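You operate a simulated robot arm through the tools that you are given. There is no shell and no other tool.

You are at the controls of a simulated robot arm. One attempt, no reset.

JOB
Swap the black rucksack's bag for the packed black bag, then zip up.
Fine: set the rucksack's old bag on the small white table.

Only the result counts: the job must be done as asked and must still hold three seconds after the hand-in. Knocking over, shifting, dropping, spilling or breaking anything else fails it.

ROBOT AND FRAMES
A 6-joint arm with a two-finger parallel gripper, fixed in place. Base frame: the origin is at the foot of the arm, x ahead of it, y to its left, z up; the work surface is at about z = 720. Readings come in mm, rad, newtons and seconds.
Its first joint turns from -2.897 to 2.897 rad. Payload 3.91 kg.
Tool frame: the origin (TCP) lies between the finger pads and is the grasp point; the fingertips stand 30 mm ahead of it; z points along the fingers, y is the line along which they close. Largest opening 110 mm; finger width 20, thickness 10; the body of the gripper, 48 by 112 mm, starts 55 mm behind the TCP.
Orientation is that of the tool frame in the base frame, as a unit quaternion [x, y, z, w]. With the fingers straight down and closing along the base's y, the tool's x points along the base's -x, its y along +y and its z along -z.

CONTROLS
- The arm moves only by the tool drive_tool. Its argument "motion" is a list of rows, each an object of numbers (a shift or turn left out is 0, a gripper value left out holds the last): "x", "y", "z": the shift along the tool's x, y, z in mm; "rx", "ry", "rz": the turn, a rotation vector about the tool's x, y, z in rad. In form: [{"x": .., "y": .., "z": .., "rx": .., "ry": .., "rz": ..}, ...]. A call has 1 to 20 rows; each row shifts and turns the commanded pose from where the row before left it, along the tool's axes as they then stand. "grip" is the closure, from 0 (fully open) to 1 (shut), set as the call begins (left out, the last holds). Each row takes 0.2 s and may step no farther than 50 mm and 0.15 rad from the row before; otherwise, or with a gripper value out of range, the whole call is refused. A pose out of reach is approached as far as the arm can. The call stops where the force on the tool passes 90 N (or 10 N more than at its start, if that is more) or the arm is blocked; 0.2 s more then pass. The fingers move at their own pace (about 108 mm/s each) and stop on an object; they squeeze with about 29 N. The grip force told is the motor's: it shows also when the fingers shut on nothing. Time passes only in rows, and 0.2 s behind the last, so rows that do not move let the fingers close. It gives the time, the measured TCP pose, the force on the tool (base axes), the opening and the grip force at its end, in the units of the frame above (readings bear some noise), with the torque about the TCP (base axes, N m) and any sound that the robot's microphone picked up.
- Cameras (640 x 400 px; columns grow to the right, rows downward): "scene" is fixed at [213.6, -513.2, 1384.1]; the picture's right is [0.13, -0.99, 0.00], its down [-0.84, -0.11, -0.53] and it looks along [0.53, 0.07, -0.85] (base axes); focal length 214 px, centre (320, 200). "wrist" rides on the gripper at [72, 17, -103] in the tool frame; the picture's right is [-0.23, 0.97, 0.00], its down [-0.76, -0.18, -0.62] and it looks along [-0.61, -0.14, 0.78] (tool axes); focal length 222 px, centre (320, 200). There is no depth. A picture from a camera that has moved, and an enlarged one, comes with that camera's place and axes in the base frame and with its lens. The place of the scene camera against the robot may be out by one fixed shift of up to 25 mm in any direction.
- get_image(camera): a new picture of that camera. No time passes.
- inspect(camera, box): a new picture of the part [left, top, right, bottom] of that camera's present view, enlarged. No time passes.
- finish_job(): hands the job in; it is judged then, once.

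Places have to be worked out from the pictures, the camera data and where the tool is seen. Open the gripper and draw the arm clear of the work before you hand the job in, unless the task says otherwise.

The tools are called after "Call:" as name(argument=value, ...) on one line, values as JSON. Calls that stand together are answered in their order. drive_tool: Moves the arm, as the interface text tells. Its arguments: {"type":"object","properties":{"motion":{"type":"array"},"grip":{"type":"number"}},"required":["motion"]} The other tools are called the same way: get_image (camera) takes a picture; inspect (camera, box) takes an enlarged picture of a part of a camera's view; finish_job () hands the job in.

At the start:

```text
t: 0.0
position: [619.2, -242.2, 1187.7]
orientation: [0.0, 1.0, 0.001, 0.001]
contact_force: [0.7, -0.8, 0.4]
wrist_torque: [0.01, -0.01, -0.02]
finger_gap: 110.0
grip_force: 0.1
```

scene: 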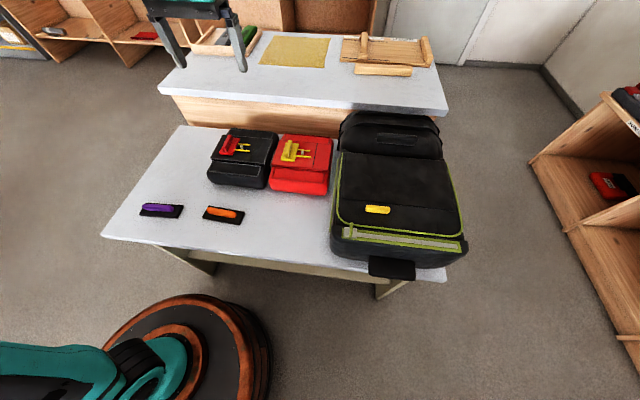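
wrist: 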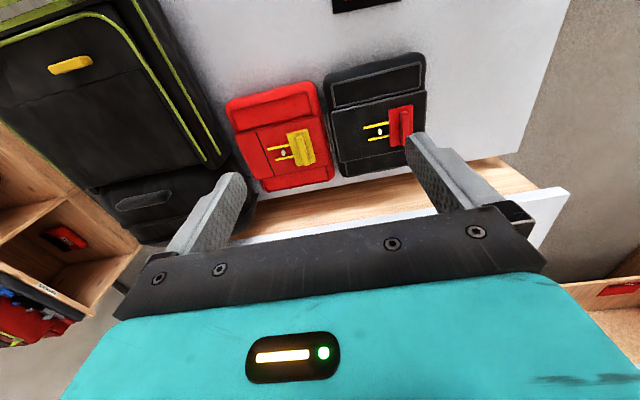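

I start by looking at the scene in more detail: the rucksack, the bags, and the small table behind.

Call:
inspect(camera="scene", box=[320, 100, 480, 290])

Call:
inspect(camera="scene", box=[190, 115, 350, 215])

Call:
inspect(camera="scene", box=[150, 10, 470, 130])

Call:
inspect(camera="wrist", box=[0, 0, 240, 240])

Call:
inspect(camera="wrist", box=[210, 30, 450, 210])

```text
2.11 times, centred on (400, 195) of scene
camera zoom: at [213.6, -513.2, 1384.1], right [0.13, -0.99, 0.0], down [-0.84, -0.11, -0.53], along [0.53, 0.07, -0.85], focal length 452 px, centre (152, 210)
```

zoom: 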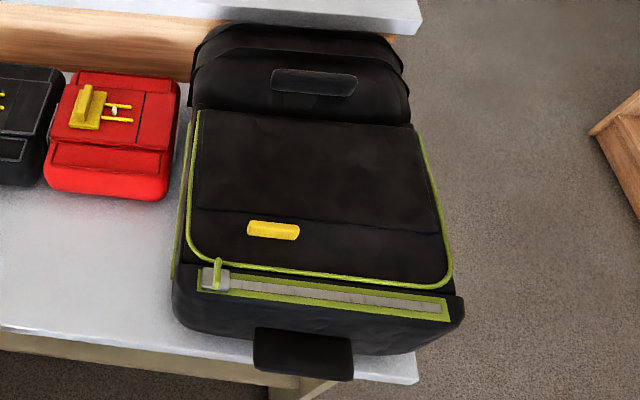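

```text
4.00 times, centred on (270, 165) of scene
camera zoom: at [213.6, -513.2, 1384.1], right [0.13, -0.99, 0.0], down [-0.84, -0.11, -0.53], along [0.53, 0.07, -0.85], focal length 858 px, centre (520, 340)
```

zoom: 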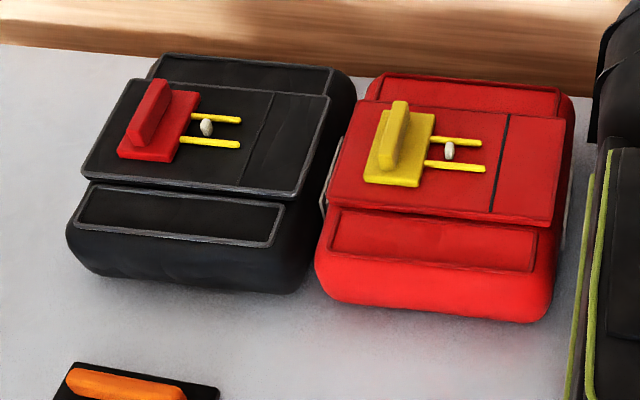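

```text
2.00 times, centred on (310, 70) of scene
camera zoom: at [213.6, -513.2, 1384.1], right [0.13, -0.99, 0.0], down [-0.84, -0.11, -0.53], along [0.53, 0.07, -0.85], focal length 429 px, centre (340, 460)
```

zoom: 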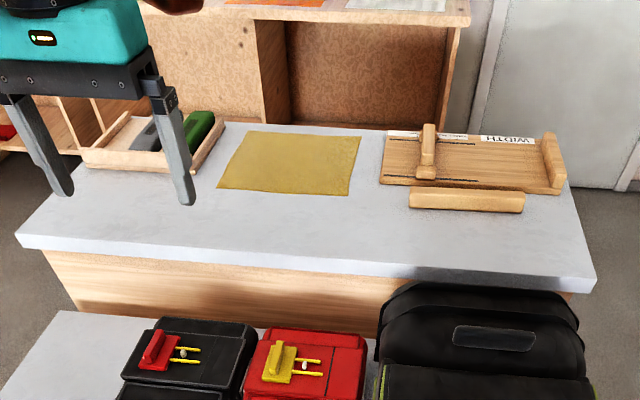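

```text
1.67 times, centred on (120, 120) of wrist
camera zoom: at [546.0, -226.3, 1290.6], right [0.23, 0.97, 0.0], down [0.76, -0.18, 0.62], along [0.61, -0.14, -0.78], focal length 370 px, centre (653, 333)
```

zoom: 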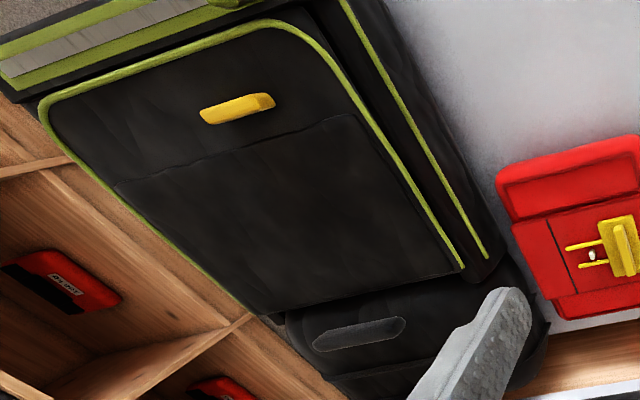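

```text
2.22 times, centred on (330, 120) of wrist
camera zoom: at [546.0, -226.3, 1290.6], right [0.23, 0.97, 0.0], down [0.76, -0.18, 0.62], along [0.61, -0.14, -0.78], focal length 494 px, centre (298, 378)
```

zoom: 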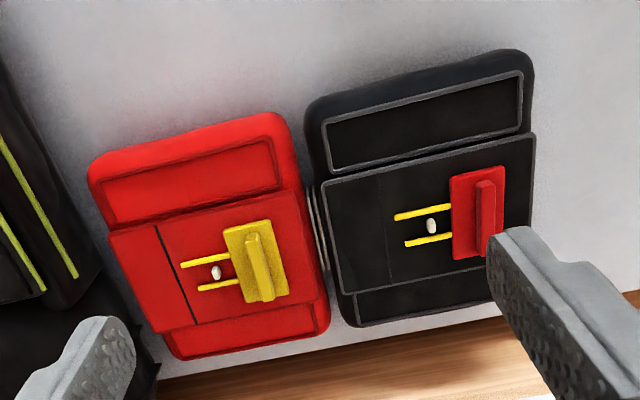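

The scene has several look-alike objects, and I haven't found a "small white table" yet. I enlarge the edges of the view (right shelf, upper-left shelf, front items) before moving.

Call:
inspect(camera="scene", box=[520, 70, 640, 290])

Call:
inspect(camera="scene", box=[0, 0, 180, 80])

Call:
inspect(camera="scene", box=[120, 180, 280, 280])

Call:
inspect(camera="wrist", box=[0, 120, 160, 380])

```text
1.82 times, centred on (580, 180) of scene
camera zoom: at [213.6, -513.2, 1384.1], right [0.13, -0.99, 0.0], down [-0.84, -0.11, -0.53], along [0.53, 0.07, -0.85], focal length 390 px, centre (-153, 236)
```

zoom: 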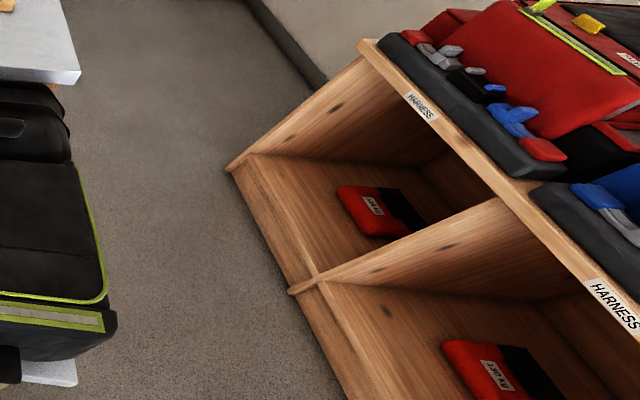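

```text
3.56 times, centred on (90, 40) of scene
camera zoom: at [213.6, -513.2, 1384.1], right [0.13, -0.99, 0.0], down [-0.84, -0.11, -0.53], along [0.53, 0.07, -0.85], focal length 763 px, centre (1138, 769)
```

zoom: 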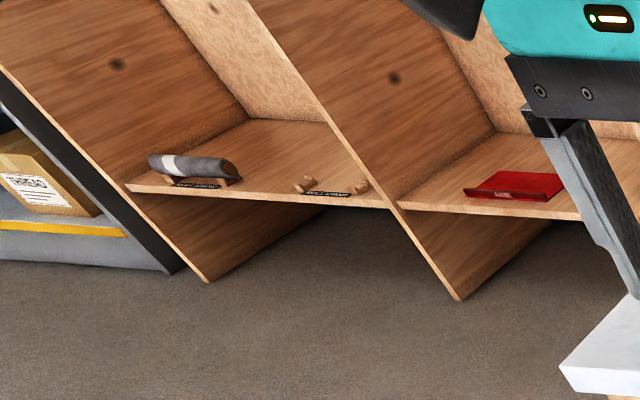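

```text
4.00 times, centred on (200, 230) of scene
camera zoom: at [213.6, -513.2, 1384.1], right [0.13, -0.99, 0.0], down [-0.84, -0.11, -0.53], along [0.53, 0.07, -0.85], focal length 858 px, centre (800, 80)
```

zoom: 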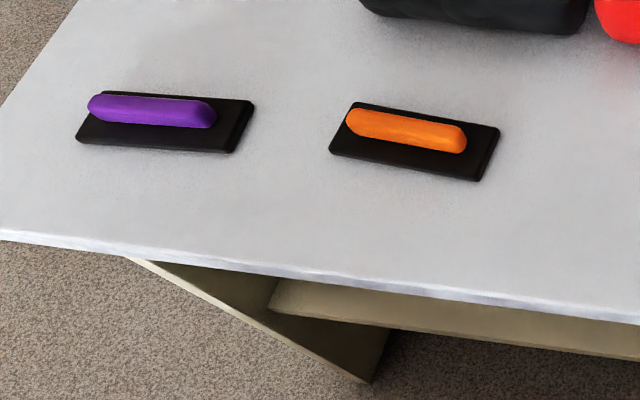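

```text
1.54 times, centred on (80, 250) of wrist
camera zoom: at [546.0, -226.3, 1290.6], right [0.23, 0.97, 0.0], down [0.76, -0.18, 0.62], along [0.61, -0.14, -0.78], focal length 342 px, centre (689, 123)
```

zoom: 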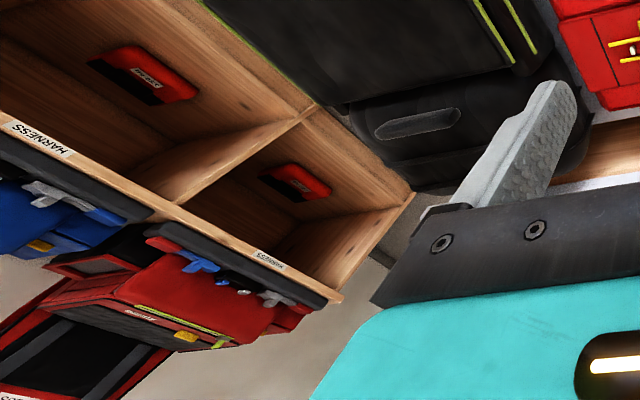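

The setting is a parachute workshop with other look-alike items on side shelves. I turn the tool in place, high above everything, to survey the room with the wrist camera for the small white table.

Call:
drive_tool(motion=[{"rz": -0.15}, {"rz": -0.15}, {"rz": -0.15}, {"rz": -0.15}, {"rz": -0.15}, {"rz": -0.15}, {"rz": -0.15}, {"rz": -0.15}], grip=0)

Call:
get_image(camera="wrist")

Call:
get_image(camera="scene")

```text
t: 1.8
position: [618.5, -243.0, 1187.9]
orientation: [-0.565, 0.825, -0.001, 0.001]
contact_force: [-0.2, 0.0, -0.3]
wrist_torque: [0.02, 0.02, 0.01]
finger_gap: 110.4
grip_force: 0.0
```

```text
taken
camera wrist: at [576.6, -304.4, 1290.4], right [-0.83, 0.56, 0.0], down [0.44, 0.65, 0.62], along [0.35, 0.51, -0.78], focal length 222 px, centre (320, 200)
```

wrist: 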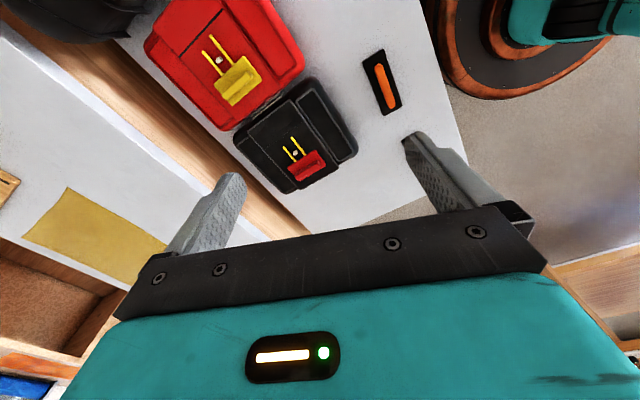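

```text
taken
```

scene: 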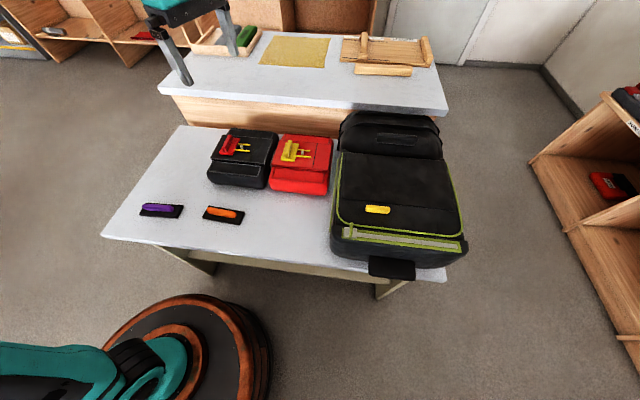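

Nothing else that is table-like appears in that direction, so I swing the arm to the left side to see what stands near the robot there.

Call:
drive_tool(motion=[{"x": -35, "y": 31}, {"x": -35, "y": 31}, {"x": -35, "y": 31}, {"x": -35, "y": 31}, {"x": -35, "y": 31}, {"x": -35, "y": 31}, {"x": -35, "y": 31}, {"x": -35, "y": 31}, {"x": -35, "y": 31}, {"x": -35, "y": 31}, {"x": -35, "y": 31}, {"x": -35, "y": 31}, {"x": -35, "y": 31}, {"x": -35, "y": 31}, {"x": -35, "y": 31}, {"x": -35, "y": 31}])

Call:
get_image(camera="wrist")

```text
t: 5.2
position: [361.0, 459.0, 1189.6]
orientation: [-0.564, 0.826, 0.0, 0.001]
contact_force: [1.0, -1.2, 0.4]
wrist_torque: [0.05, -0.01, 0.01]
finger_gap: 110.1
grip_force: 0.1
```

```text
taken
camera wrist: at [318.7, 397.6, 1293.0], right [-0.82, 0.57, 0.0], down [0.44, 0.64, 0.62], along [0.35, 0.51, -0.78], focal length 222 px, centre (320, 200)
```

wrist: 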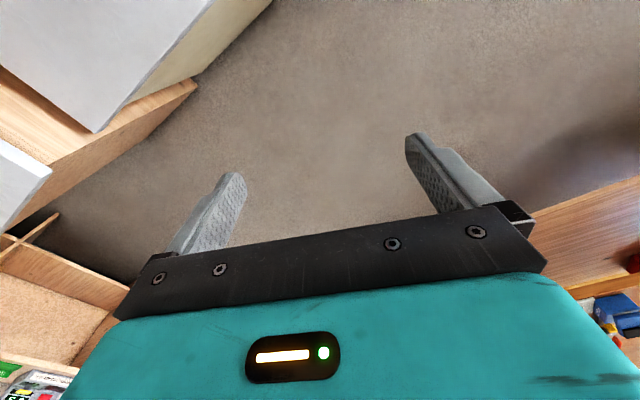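

Only floor and a distant wall shelf to the left. I turn the tool further to see behind and to the left of the robot.

Call:
drive_tool(motion=[{"rz": -0.15}, {"rz": -0.15}, {"rz": -0.15}, {"rz": -0.15}, {"rz": -0.15}, {"rz": -0.15}, {"rz": -0.15}, {"rz": -0.15}, {"rz": -0.15}])

Call:
get_image(camera="wrist")

```text
t: 7.2
position: [359.4, 458.3, 1186.8]
orientation: [0.957, -0.291, 0.001, 0.001]
contact_force: [0.2, -0.7, -0.3]
wrist_torque: [0.03, -0.01, 0.0]
finger_gap: 110.0
grip_force: 0.1
```

```text
taken
camera wrist: at [410.3, 404.5, 1290.1], right [-0.73, -0.68, 0.0], down [-0.53, 0.57, 0.62], along [-0.42, 0.46, -0.78], focal length 222 px, centre (320, 200)
```

wrist: 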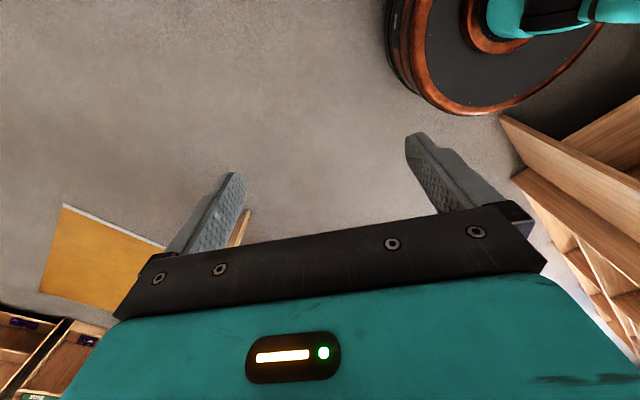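

Nothing close there either, apart from shelving. I return and survey the right side.

Call:
drive_tool(motion=[{"rz": 0.15}, {"rz": 0.15}, {"rz": 0.15}, {"rz": 0.15}, {"rz": 0.15}, {"rz": 0.15}, {"rz": 0.15}, {"rz": 0.15}, {"rz": 0.15}, {"rz": 0.15}, {"rz": 0.15}, {"rz": 0.15}, {"rz": 0.15}, {"rz": 0.15}, {"rz": 0.15}, {"rz": 0.15}, {"rz": 0.15}])

Call:
get_image(camera="wrist")

```text
t: 10.8
position: [359.6, 458.8, 1186.5]
orientation: [0.0, 1.0, 0.0, 0.001]
contact_force: [0.8, -0.6, -0.2]
wrist_torque: [0.01, -0.01, -0.01]
finger_gap: 110.0
grip_force: 0.2
```

```text
taken
camera wrist: at [287.2, 475.6, 1289.5], right [0.23, 0.97, 0.0], down [0.76, -0.18, 0.62], along [0.61, -0.14, -0.78], focal length 222 px, centre (320, 200)
```

wrist: 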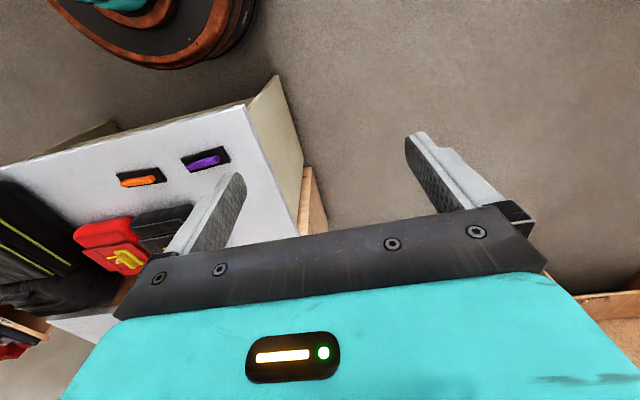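

I swing back to the right, turning the tool clockwise to look toward -y.

Call:
drive_tool(motion=[{"x": -15, "y": -47}, {"x": -15, "y": -47}, {"x": -15, "y": -47}, {"x": -15, "y": -47}, {"x": -15, "y": -47}, {"x": -15, "y": -47}, {"x": -15, "y": -47}, {"x": -15, "y": -47}, {"x": -15, "y": -47}, {"x": -15, "y": -47}, {"x": -15, "y": -47}, {"x": -15, "y": -47}, {"y": -47}, {"y": -47}, {"y": -47}, {"y": -47}, {"y": -47}, {"y": -47}, {"y": -47}, {"y": -47}])

Call:
get_image(camera="wrist")

Call:
drive_tool(motion=[{"rz": 0.15}, {"rz": 0.15}, {"rz": 0.15}, {"rz": 0.15}, {"rz": 0.15}, {"rz": 0.15}, {"rz": 0.15}, {"rz": 0.15}, {"rz": 0.15}, {"rz": 0.15}])

Call:
get_image(camera="wrist")

```text
t: 15.0
position: [540.4, -477.6, 1188.1]
orientation: [-0.001, 1.0, -0.001, 0.002]
contact_force: [0.0, 1.0, 0.0]
wrist_torque: [-0.06, -0.06, 0.03]
finger_gap: 109.8
grip_force: 0.0
```

```text
taken
camera wrist: at [468.0, -462.2, 1290.9], right [0.23, 0.97, 0.0], down [0.76, -0.18, 0.63], along [0.61, -0.14, -0.78], focal length 222 px, centre (320, 200)
```

wrist: 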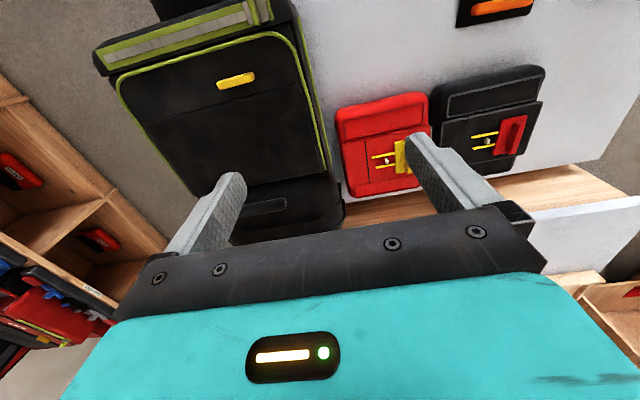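

```text
t: 17.2
position: [538.6, -482.0, 1186.3]
orientation: [0.682, 0.731, 0.001, 0.001]
contact_force: [0.4, 0.0, -0.4]
wrist_torque: [-0.01, -0.01, 0.03]
finger_gap: 110.1
grip_force: 0.1
```

```text
taken
camera wrist: at [550.9, -408.3, 1290.2], right [0.99, -0.16, 0.0], down [-0.13, -0.77, 0.62], along [-0.1, -0.62, -0.78], focal length 222 px, centre (320, 200)
```

wrist: 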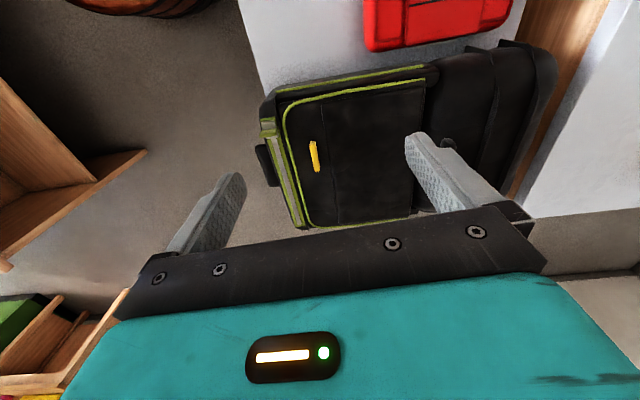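

I turn further to see the area behind and right of the robot.

Call:
drive_tool(motion=[{"rz": 0.15}, {"rz": 0.15}, {"rz": 0.15}, {"rz": 0.15}, {"rz": 0.15}, {"rz": 0.15}, {"rz": 0.15}, {"rz": 0.15}])

Call:
get_image(camera="wrist")

```text
t: 19.0
position: [540.0, -482.3, 1188.3]
orientation: [0.976, 0.219, 0.001, 0.0]
contact_force: [-0.2, -0.2, -0.7]
wrist_torque: [0.03, -0.02, 0.0]
finger_gap: 110.0
grip_force: 0.0
```

```text
taken
camera wrist: at [612.4, -466.1, 1290.6], right [0.21, -0.98, 0.0], down [-0.77, -0.16, 0.62], along [-0.61, -0.13, -0.78], focal length 222 px, centre (320, 200)
```

wrist: 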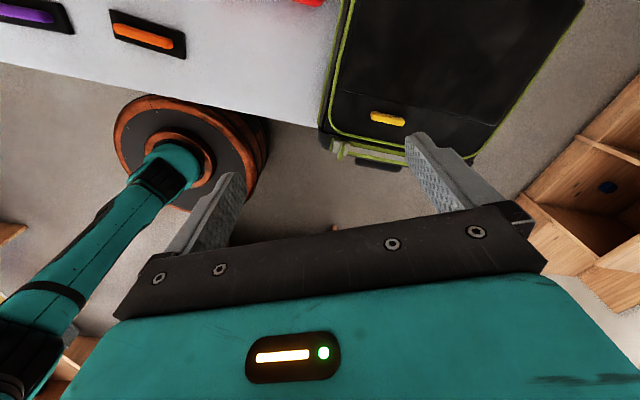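

No other table is within reach, so the candidates are the front table and the one behind it. I turn back to the original orientation to measure the back table, the rucksack and the bags from new viewpoints.

Call:
drive_tool(motion=[{"rz": -0.15}, {"rz": -0.15}, {"rz": -0.15}, {"rz": -0.15}, {"rz": -0.15}, {"rz": -0.15}, {"rz": -0.15}, {"rz": -0.15}, {"rz": -0.15}, {"rz": -0.15}, {"rz": -0.15}, {"rz": -0.15}, {"rz": -0.15}, {"rz": -0.15}, {"rz": -0.15}, {"rz": -0.15}, {"rz": -0.15}, {"rz": -0.15}])

Call:
drive_tool(motion=[{"x": -40, "y": 20}, {"x": -40, "y": 30}, {"x": -30, "y": 40}, {"x": -20, "y": 40}, {"x": -10, "y": 40}, {"y": 40}])

Call:
get_image(camera="wrist")

```text
t: 22.8
position: [539.9, -482.0, 1186.8]
orientation: [-0.001, 1.0, 0.0, 0.001]
contact_force: [-0.6, 0.9, 1.6]
wrist_torque: [-0.01, 0.03, 0.0]
finger_gap: 109.8
grip_force: 0.0
```

```text
t: 24.2
position: [679.6, -272.4, 1188.6]
orientation: [0.0, 1.0, -0.001, 0.001]
contact_force: [0.0, -0.9, -1.0]
wrist_torque: [0.04, 0.05, -0.01]
finger_gap: 110.3
grip_force: 0.0
```

```text
taken
camera wrist: at [607.2, -255.5, 1290.9], right [0.23, 0.97, 0.0], down [0.76, -0.18, 0.62], along [0.61, -0.14, -0.78], focal length 222 px, centre (320, 200)
```

wrist: 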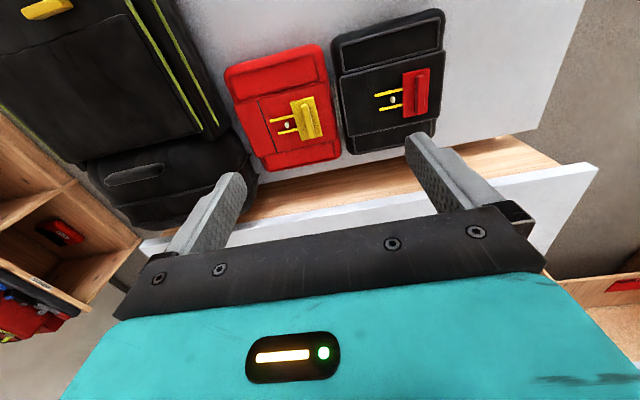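

I enlarge key features in this view so that I can triangulate accurately.

Call:
inspect(camera="wrist", box=[210, 0, 460, 180])

Call:
inspect(camera="wrist", box=[500, 90, 640, 190])

Call:
inspect(camera="wrist", box=[0, 0, 280, 250])

Call:
drive_tool(motion=[{"z": 50}, {"z": 50}, {"z": 50}])

Call:
inspect(camera="wrist", box=[210, 0, 460, 180])

Call:
inspect(camera="wrist", box=[500, 90, 640, 190])

Call:
inspect(camera="wrist", box=[0, 0, 280, 250])

Call:
get_image(camera="wrist")

```text
2.22 times, centred on (335, 90) of wrist
camera zoom: at [607.2, -255.5, 1290.9], right [0.23, 0.97, 0.0], down [0.76, -0.18, 0.62], along [0.61, -0.14, -0.78], focal length 494 px, centre (287, 444)
```

zoom: 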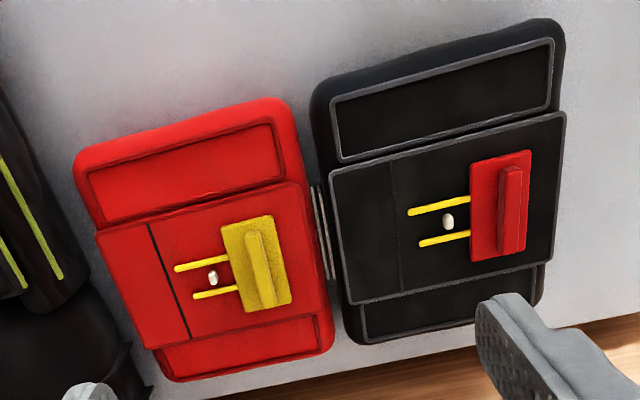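

```text
4.00 times, centred on (570, 140) of wrist
camera zoom: at [607.2, -255.5, 1290.9], right [0.23, 0.97, 0.0], down [0.76, -0.18, 0.62], along [0.61, -0.14, -0.78], focal length 888 px, centre (-680, 440)
```

zoom: 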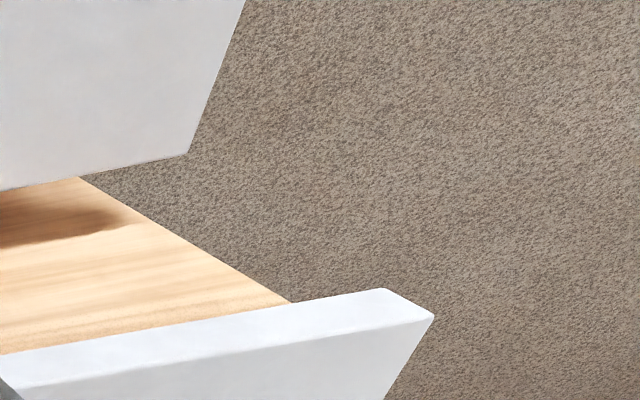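

```text
1.60 times, centred on (140, 125) of wrist
camera zoom: at [607.2, -255.5, 1290.9], right [0.23, 0.97, 0.0], down [0.76, -0.18, 0.62], along [0.61, -0.14, -0.78], focal length 355 px, centre (608, 320)
```

zoom: 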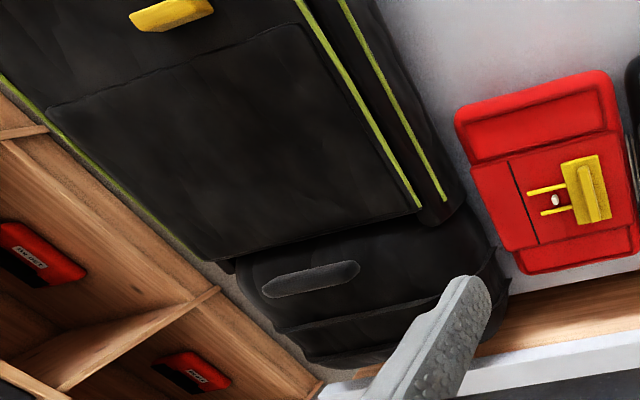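

```text
t: 25.0
position: [680.7, -273.5, 1039.6]
orientation: [0.001, 1.0, 0.0, 0.002]
contact_force: [-0.1, 0.1, 0.9]
wrist_torque: [-0.02, 0.0, 0.01]
finger_gap: 109.9
grip_force: 0.0
```

```text
2.22 times, centred on (335, 90) of wrist
camera zoom: at [608.1, -255.8, 1141.4], right [0.23, 0.97, 0.0], down [0.76, -0.18, 0.63], along [0.61, -0.14, -0.78], focal length 494 px, centre (287, 444)
```

zoom: 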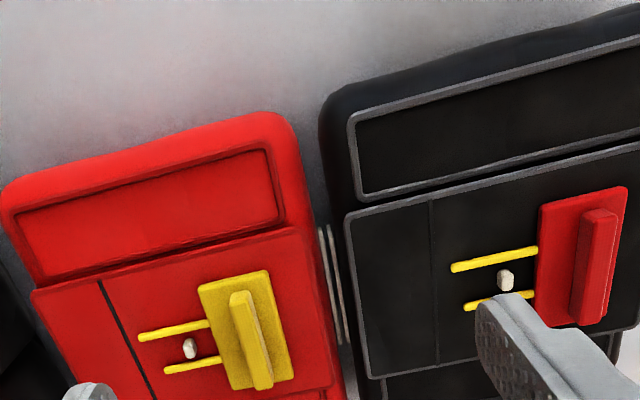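

```text
4.00 times, centred on (570, 140) of wrist
camera zoom: at [608.1, -255.8, 1141.4], right [0.23, 0.97, 0.0], down [0.76, -0.18, 0.63], along [0.61, -0.14, -0.78], focal length 888 px, centre (-680, 440)
```

zoom: 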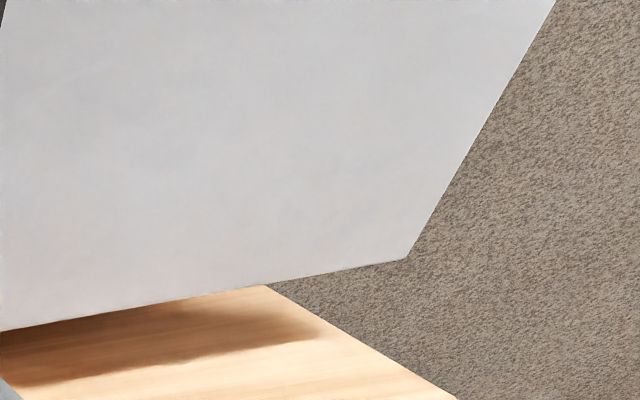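

```text
1.60 times, centred on (140, 125) of wrist
camera zoom: at [608.1, -255.8, 1141.4], right [0.23, 0.97, 0.0], down [0.76, -0.18, 0.63], along [0.61, -0.14, -0.78], focal length 355 px, centre (608, 320)
```

zoom: 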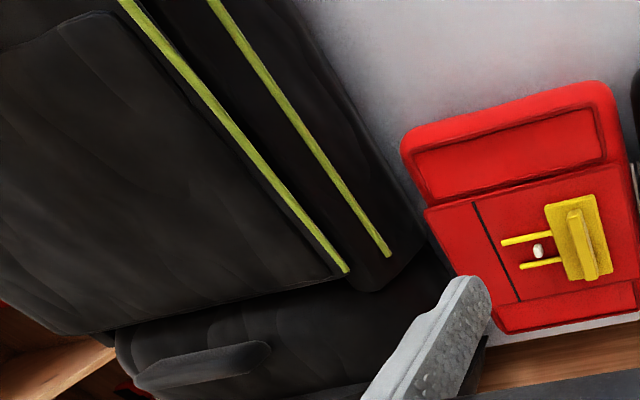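

```text
taken
camera wrist: at [608.1, -255.8, 1141.4], right [0.23, 0.97, 0.0], down [0.76, -0.18, 0.63], along [0.61, -0.14, -0.78], focal length 222 px, centre (320, 200)
```

wrist: 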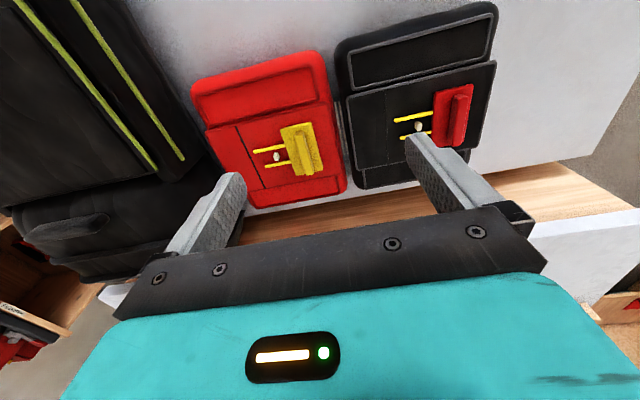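

I need the back table's front edge more exactly from this lower viewpoint.

Call:
inspect(camera="wrist", box=[520, 150, 640, 290])

Call:
inspect(camera="scene", box=[330, 20, 470, 130])

```text
2.86 times, centred on (580, 220) of wrist
camera zoom: at [608.1, -255.8, 1141.4], right [0.23, 0.97, 0.0], down [0.76, -0.18, 0.63], along [0.61, -0.14, -0.78], focal length 635 px, centre (-423, 143)
```

zoom: 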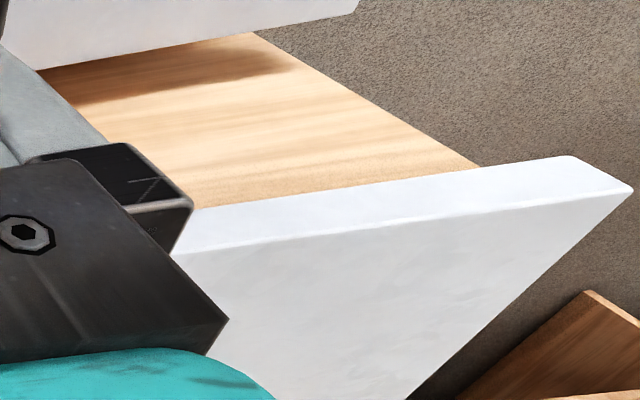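

```text
3.64 times, centred on (400, 75) of scene
camera zoom: at [213.6, -513.2, 1384.1], right [0.13, -0.99, 0.0], down [-0.84, -0.11, -0.53], along [0.53, 0.07, -0.85], focal length 780 px, centre (29, 654)
```

zoom: 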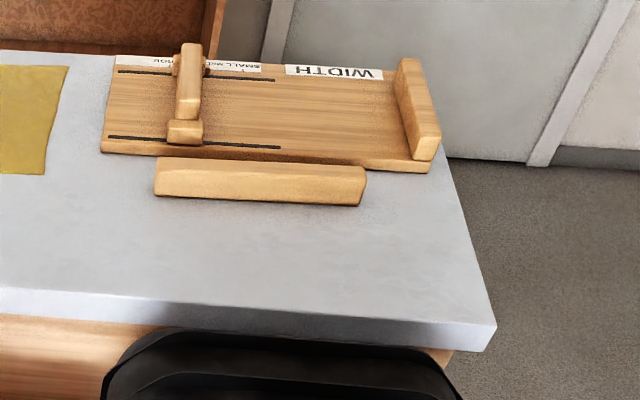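

Triangulation puts the front table at z≈715, reaching x≈950, and the back table at z≈877 with its near edge at x≈985. That is beyond the arm's reach, so the lower front table is the small white table I can use. Next I take a closer look at the rucksack's zip and flap.

Call:
drive_tool(motion=[{"z": -50}, {"z": -50}, {"z": -50}, {"x": 31, "y": -36}, {"x": 31, "y": -36}, {"x": 31, "y": -36}, {"x": 31, "y": -36}, {"x": 31, "y": -36}, {"x": 31, "y": -36}, {"x": 31, "y": -36}, {"x": 31, "y": -36}, {"x": 31, "y": -36}])

Call:
get_image(camera="wrist")

Call:
inspect(camera="wrist", box=[150, 0, 450, 190])

```text
t: 27.6
position: [402.7, -595.2, 1187.6]
orientation: [-0.001, 1.0, 0.0, 0.001]
contact_force: [1.0, 0.0, -0.2]
wrist_torque: [-0.02, 0.03, 0.03]
finger_gap: 110.1
grip_force: 0.0
```

```text
taken
camera wrist: at [330.0, -577.6, 1291.4], right [0.23, 0.97, 0.0], down [0.76, -0.18, 0.62], along [0.61, -0.14, -0.78], focal length 222 px, centre (320, 200)
```

wrist: 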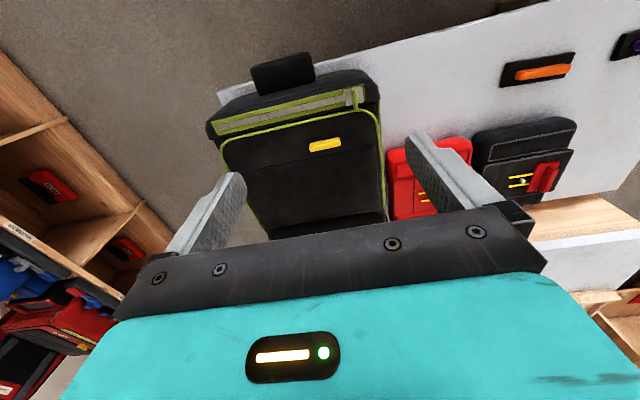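

```text
2.11 times, centred on (300, 95) of wrist
camera zoom: at [330.0, -577.6, 1291.4], right [0.23, 0.97, 0.0], down [0.76, -0.18, 0.62], along [0.61, -0.14, -0.78], focal length 468 px, centre (362, 421)
```

zoom: 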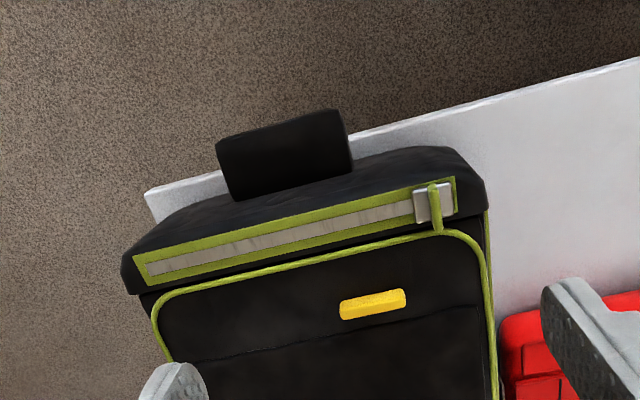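

The rucksack top is at z≈890, with the yellow flap pull near (509,-609,894) and the zip slider at the left end near (442,-543). I lower the camera for a close look at the zip and flap.

Call:
drive_tool(motion=[{"x": -9, "y": 0, "z": 46}, {"x": -9, "y": 0, "z": 46}, {"x": -9, "y": 0, "z": 46}])

Call:
get_image(camera="wrist")

Call:
inspect(camera="wrist", box=[160, 0, 460, 190])

Call:
inspect(camera="scene", box=[330, 190, 480, 280])

```text
t: 28.4
position: [423.8, -595.5, 1048.9]
orientation: [0.0, 1.0, 0.0, 0.001]
contact_force: [-0.5, 0.7, 0.6]
wrist_torque: [-0.03, -0.01, -0.01]
finger_gap: 109.6
grip_force: 0.0
```

```text
taken
camera wrist: at [352.2, -578.8, 1152.2], right [0.23, 0.97, 0.0], down [0.76, -0.18, 0.62], along [0.61, -0.14, -0.78], focal length 222 px, centre (320, 200)
```

wrist: 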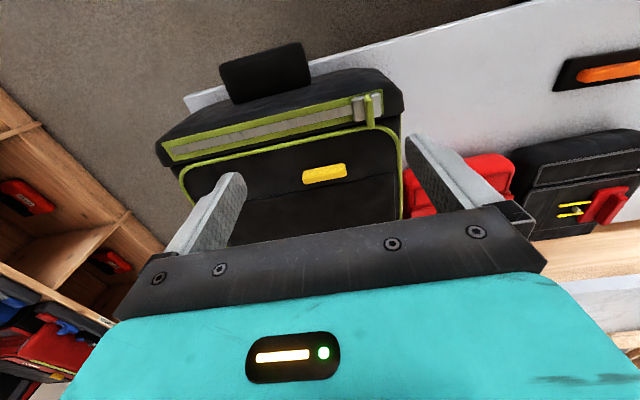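

```text
2.11 times, centred on (310, 95) of wrist
camera zoom: at [352.2, -578.8, 1152.2], right [0.23, 0.97, 0.0], down [0.76, -0.18, 0.62], along [0.61, -0.14, -0.78], focal length 468 px, centre (341, 421)
```

zoom: 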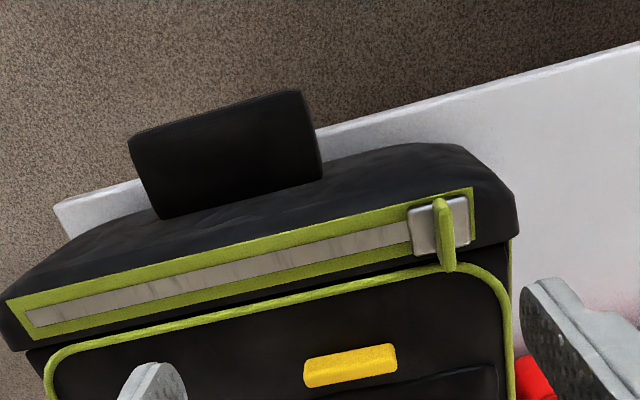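

```text
4.27 times, centred on (405, 235) of scene
camera zoom: at [213.6, -513.2, 1384.1], right [0.13, -0.99, 0.0], down [-0.84, -0.11, -0.53], along [0.53, 0.07, -0.85], focal length 915 px, centre (-43, 51)
```

zoom: 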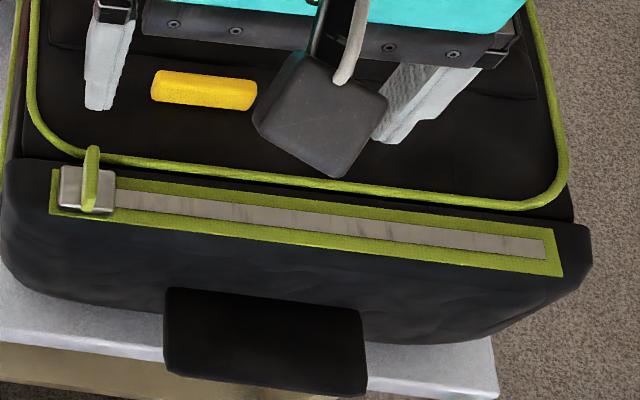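

The zip slider sits at the left end with its pull tab, and the flap is separate with the yellow pull. Before touching anything, I take a close look at the two bags on the table.

Call:
drive_tool(motion=[{"x": -26, "y": 38}, {"x": -26, "y": 38}, {"x": -26, "y": 38}, {"x": -26, "y": 38}, {"x": -26, "y": 38}, {"x": -26, "y": 38}, {"x": -26, "y": 38}, {"x": -26, "y": 38}, {"x": -26, "y": 38}, {"x": -26, "y": 38}, {"x": -26, "y": 38}, {"x": -26, "y": 38}, {"z": 45}, {"z": 45}])

Call:
get_image(camera="wrist")

Call:
inspect(camera="wrist", box=[180, 0, 480, 190])

Call:
inspect(camera="scene", box=[200, 120, 340, 205])

```text
t: 31.4
position: [740.4, -139.8, 959.1]
orientation: [0.0, 1.0, 0.0, 0.001]
contact_force: [-0.2, -0.2, -0.5]
wrist_torque: [-0.02, -0.02, -0.05]
finger_gap: 109.9
grip_force: 0.0
```

```text
taken
camera wrist: at [667.1, -122.8, 1062.1], right [0.23, 0.97, 0.0], down [0.76, -0.18, 0.63], along [0.61, -0.14, -0.78], focal length 222 px, centre (320, 200)
```

wrist: 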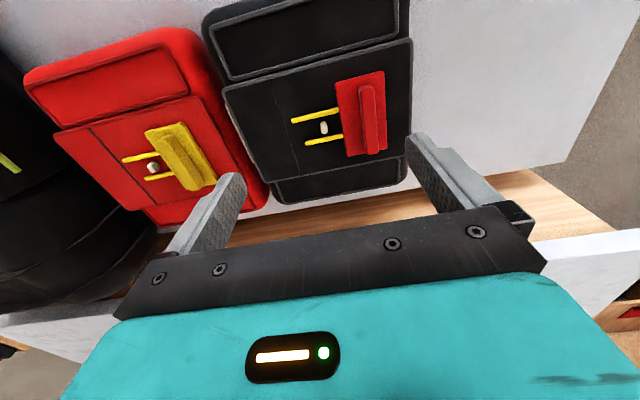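

```text
2.11 times, centred on (330, 95) of wrist
camera zoom: at [667.1, -122.8, 1062.1], right [0.23, 0.97, 0.0], down [0.76, -0.18, 0.63], along [0.61, -0.14, -0.78], focal length 468 px, centre (299, 421)
```

zoom: 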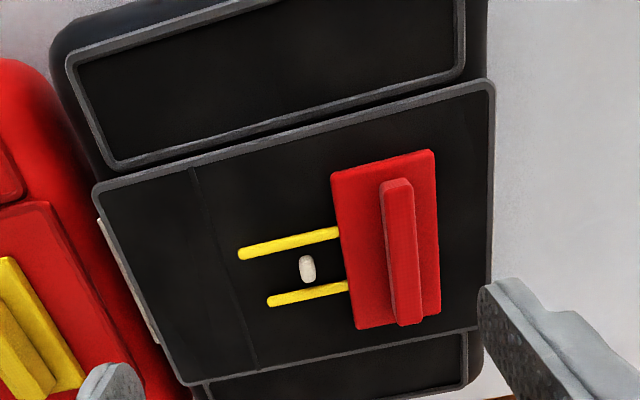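

```text
4.57 times, centred on (270, 162) of scene
camera zoom: at [213.6, -513.2, 1384.1], right [0.13, -0.99, 0.0], down [-0.84, -0.11, -0.53], along [0.53, 0.07, -0.85], focal length 980 px, centre (549, 371)
```

zoom: 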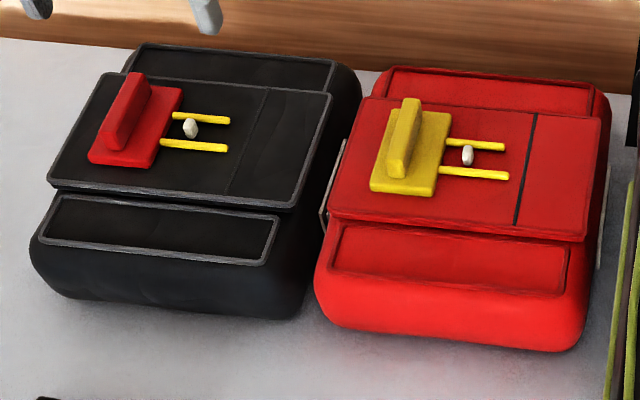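

The black bag has a red ridge handle on a pin plate, set off-centre on the bag's +y side. I zoom in on the gap and sides to see whether the loops belong to the red bag only and whether there is a better place to grip.

Call:
inspect(camera="scene", box=[255, 130, 305, 190])

Call:
inspect(camera="scene", box=[205, 125, 255, 190])

Call:
inspect(camera="wrist", box=[190, 40, 290, 210])

Call:
inspect(camera="wrist", box=[270, 50, 430, 180])

```text
6.67 times, centred on (280, 160) of scene
camera zoom: at [213.6, -513.2, 1384.1], right [0.13, -0.99, 0.0], down [-0.84, -0.11, -0.53], along [0.53, 0.07, -0.85], focal length 1430 px, centre (587, 467)
```

zoom: 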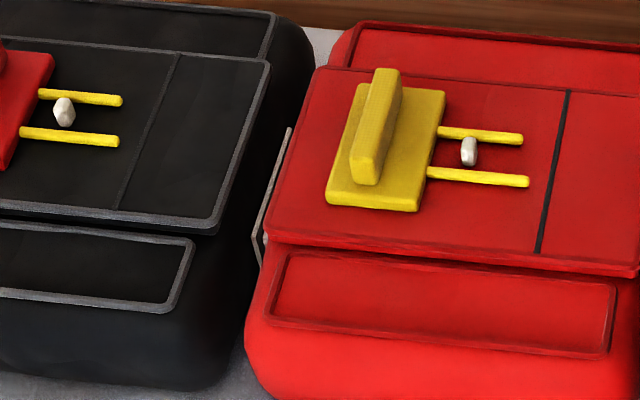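

```text
6.15 times, centred on (230, 158) of scene
camera zoom: at [213.6, -513.2, 1384.1], right [0.13, -0.99, 0.0], down [-0.84, -0.11, -0.53], along [0.53, 0.07, -0.85], focal length 1320 px, centre (874, 462)
```

zoom: 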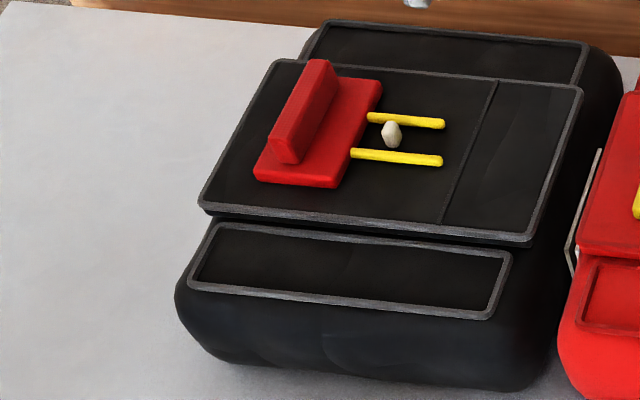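

```text
2.35 times, centred on (240, 125) of wrist
camera zoom: at [667.1, -122.8, 1062.1], right [0.23, 0.97, 0.0], down [0.76, -0.18, 0.63], along [0.61, -0.14, -0.78], focal length 523 px, centre (508, 376)
```

zoom: 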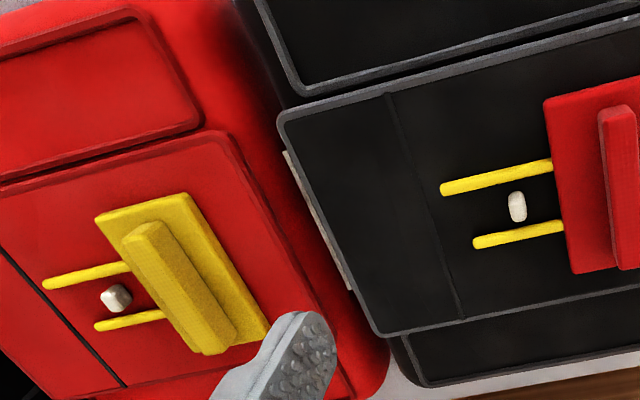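

```text
3.08 times, centred on (350, 115) of wrist
camera zoom: at [667.1, -122.8, 1062.1], right [0.23, 0.97, 0.0], down [0.76, -0.18, 0.63], along [0.61, -0.14, -0.78], focal length 684 px, centre (228, 462)
```

zoom: 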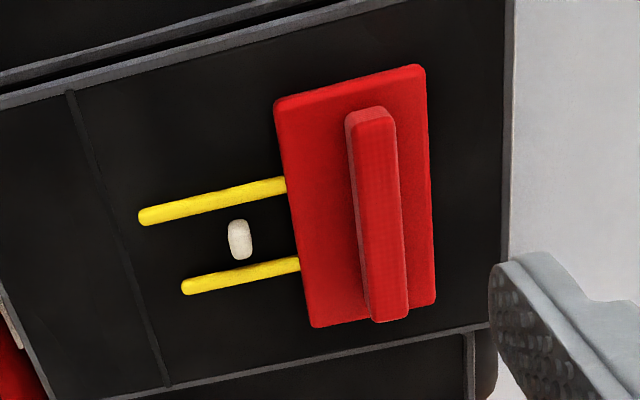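

The ridge handle looks like the intended grip for the bags. The rucksack comes first: I go above the yellow flap pull at about (511,-609), which is aligned with y and about 60 mm long, to grip it by its ends and lift the flap.

Call:
drive_tool(motion=[{"z": -45}, {"z": -45}, {"x": 20.8, "y": -42.6}, {"x": 20.8, "y": -42.6}, {"x": 20.8, "y": -42.6}, {"x": 20.8, "y": -42.6}, {"x": 20.8, "y": -42.6}, {"x": 20.8, "y": -42.6}, {"x": 20.8, "y": -42.6}, {"x": 20.8, "y": -42.6}, {"x": 20.8, "y": -42.6}, {"x": 20.8, "y": -42.6}, {"x": 20.8, "y": -42.6}, {"z": 45}, {"z": 45}], grip=0)

Call:
get_image(camera="wrist")

Call:
inspect(camera="scene", box=[320, 130, 480, 280])

```text
t: 34.6
position: [510.3, -606.9, 959.5]
orientation: [-0.001, 1.0, 0.0, 0.0]
contact_force: [-0.7, 0.4, 0.6]
wrist_torque: [0.0, -0.01, -0.01]
finger_gap: 109.9
grip_force: 0.1
```

```text
taken
camera wrist: at [438.1, -590.4, 1062.2], right [0.23, 0.97, 0.0], down [0.76, -0.18, 0.62], along [0.61, -0.14, -0.78], focal length 222 px, centre (320, 200)
```

wrist: 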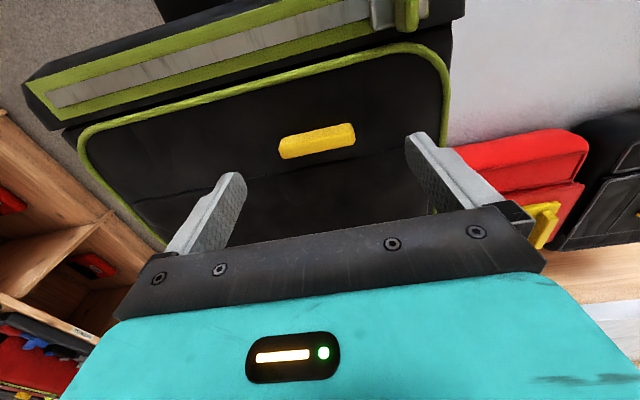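

```text
2.67 times, centred on (400, 205) of scene
camera zoom: at [213.6, -513.2, 1384.1], right [0.13, -0.99, 0.0], down [-0.84, -0.11, -0.53], along [0.53, 0.07, -0.85], focal length 572 px, centre (107, 187)
```

zoom: 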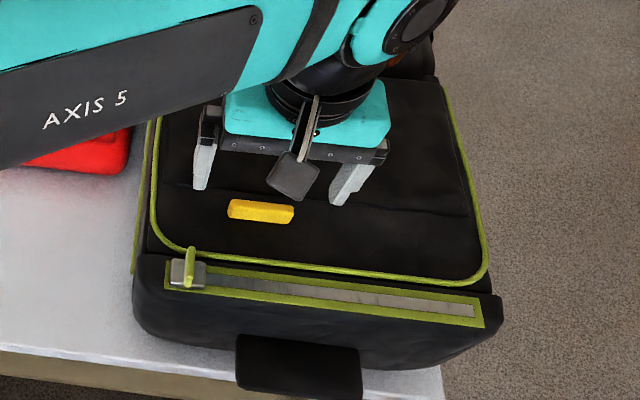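

The handle triangulates to (509,-609, top≈897) and the TCP is centred over it within 2–3 mm. I make a careful descent with the tips beside the handle, then check.

Call:
drive_tool(motion=[{"y": -2, "x": 1, "z": 20}, {"z": 18}])

Call:
get_image(camera="wrist")

Call:
inspect(camera="scene", box=[350, 150, 430, 220])

```text
t: 35.2
position: [511.0, -611.3, 921.1]
orientation: [0.0, 1.0, 0.0, 0.0]
contact_force: [-0.4, -0.8, 0.0]
wrist_torque: [-0.02, -0.03, -0.01]
finger_gap: 109.8
grip_force: 0.2
```

```text
taken
camera wrist: at [438.2, -594.1, 1024.2], right [0.23, 0.97, 0.0], down [0.76, -0.18, 0.62], along [0.61, -0.14, -0.78], focal length 222 px, centre (320, 200)
```

wrist: 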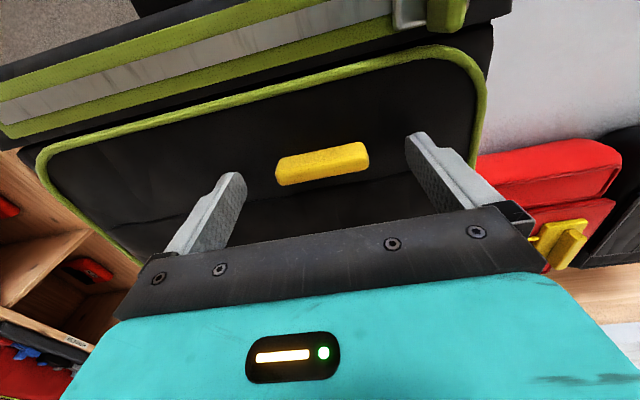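

```text
5.71 times, centred on (390, 185) of scene
camera zoom: at [213.6, -513.2, 1384.1], right [0.13, -0.99, 0.0], down [-0.84, -0.11, -0.53], along [0.53, 0.07, -0.85], focal length 1226 px, centre (-80, 286)
```

zoom: 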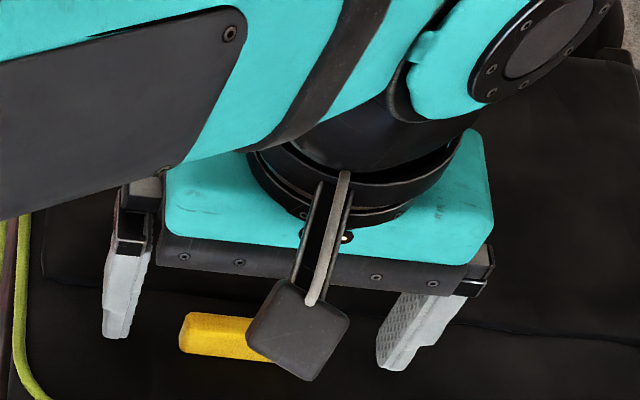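

The handle is centred between the fingers to within about 3 mm. I descend a few mm more while watching the force, then close.

Call:
drive_tool(motion=[{"y": 2, "z": 3}, {"z": 2}])

Call:
drive_tool(motion=[{}, {}, {}], grip=0.6)

Call:
get_image(camera="wrist")

```text
t: 35.8
position: [509.6, -609.1, 916.0]
orientation: [0.0, 1.0, -0.001, 0.001]
contact_force: [-0.3, 0.4, 0.0]
wrist_torque: [0.01, -0.01, -0.01]
finger_gap: 110.2
grip_force: 0.0
```

```text
t: 36.6
position: [511.7, -609.9, 916.9]
orientation: [0.0, 1.0, 0.0, 0.001]
contact_force: [3.6, -9.1, 2.6]
wrist_torque: [-0.35, -0.34, -0.04]
finger_gap: 60.0
grip_force: 29.4
```

```text
taken
camera wrist: at [438.2, -592.4, 1019.6], right [0.23, 0.97, 0.0], down [0.76, -0.18, 0.62], along [0.61, -0.14, -0.78], focal length 222 px, centre (320, 200)
```

wrist: 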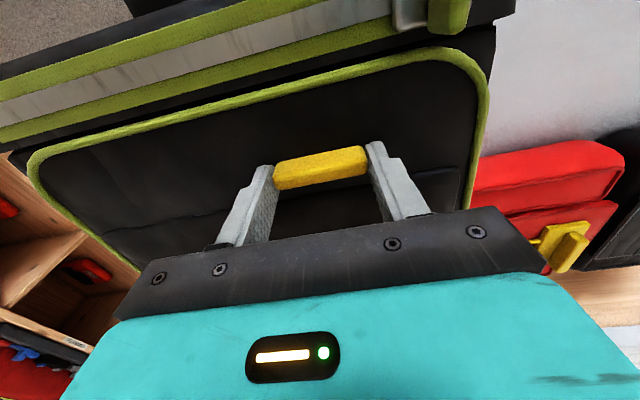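

The grip is firm at a 60 mm gap, matching the handle's length. I lift slightly as a test, to see whether the flap is free or held by the zip.

Call:
drive_tool(motion=[{"z": -5}, {"z": -5}, {}])

Call:
get_image(camera="wrist")

Call:
inspect(camera="scene", box=[320, 130, 480, 280])

```text
t: 37.4
position: [510.3, -608.1, 926.1]
orientation: [0.001, 1.0, 0.001, 0.001]
contact_force: [2.1, 0.7, -6.2]
wrist_torque: [0.69, 0.72, 0.33]
finger_gap: 59.7
grip_force: 29.0
```

```text
taken
camera wrist: at [438.9, -591.0, 1028.8], right [0.23, 0.97, 0.0], down [0.76, -0.18, 0.62], along [0.61, -0.14, -0.78], focal length 222 px, centre (320, 200)
```

wrist: 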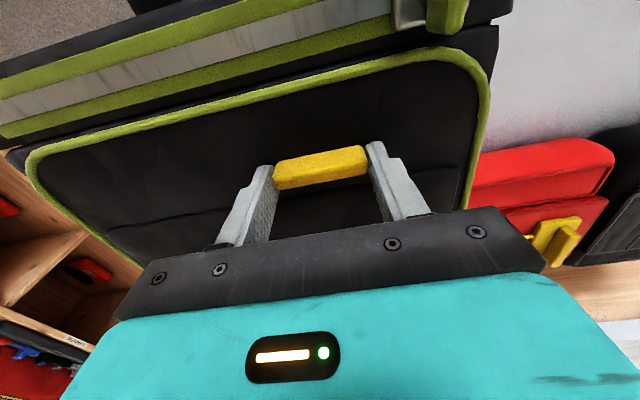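

```text
2.67 times, centred on (400, 205) of scene
camera zoom: at [213.6, -513.2, 1384.1], right [0.13, -0.99, 0.0], down [-0.84, -0.11, -0.53], along [0.53, 0.07, -0.85], focal length 572 px, centre (107, 187)
```

zoom: 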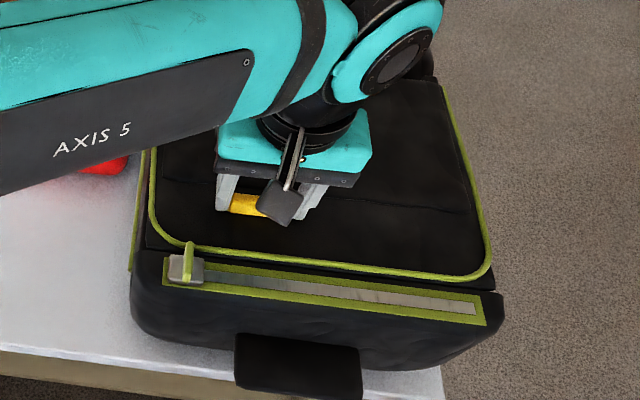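

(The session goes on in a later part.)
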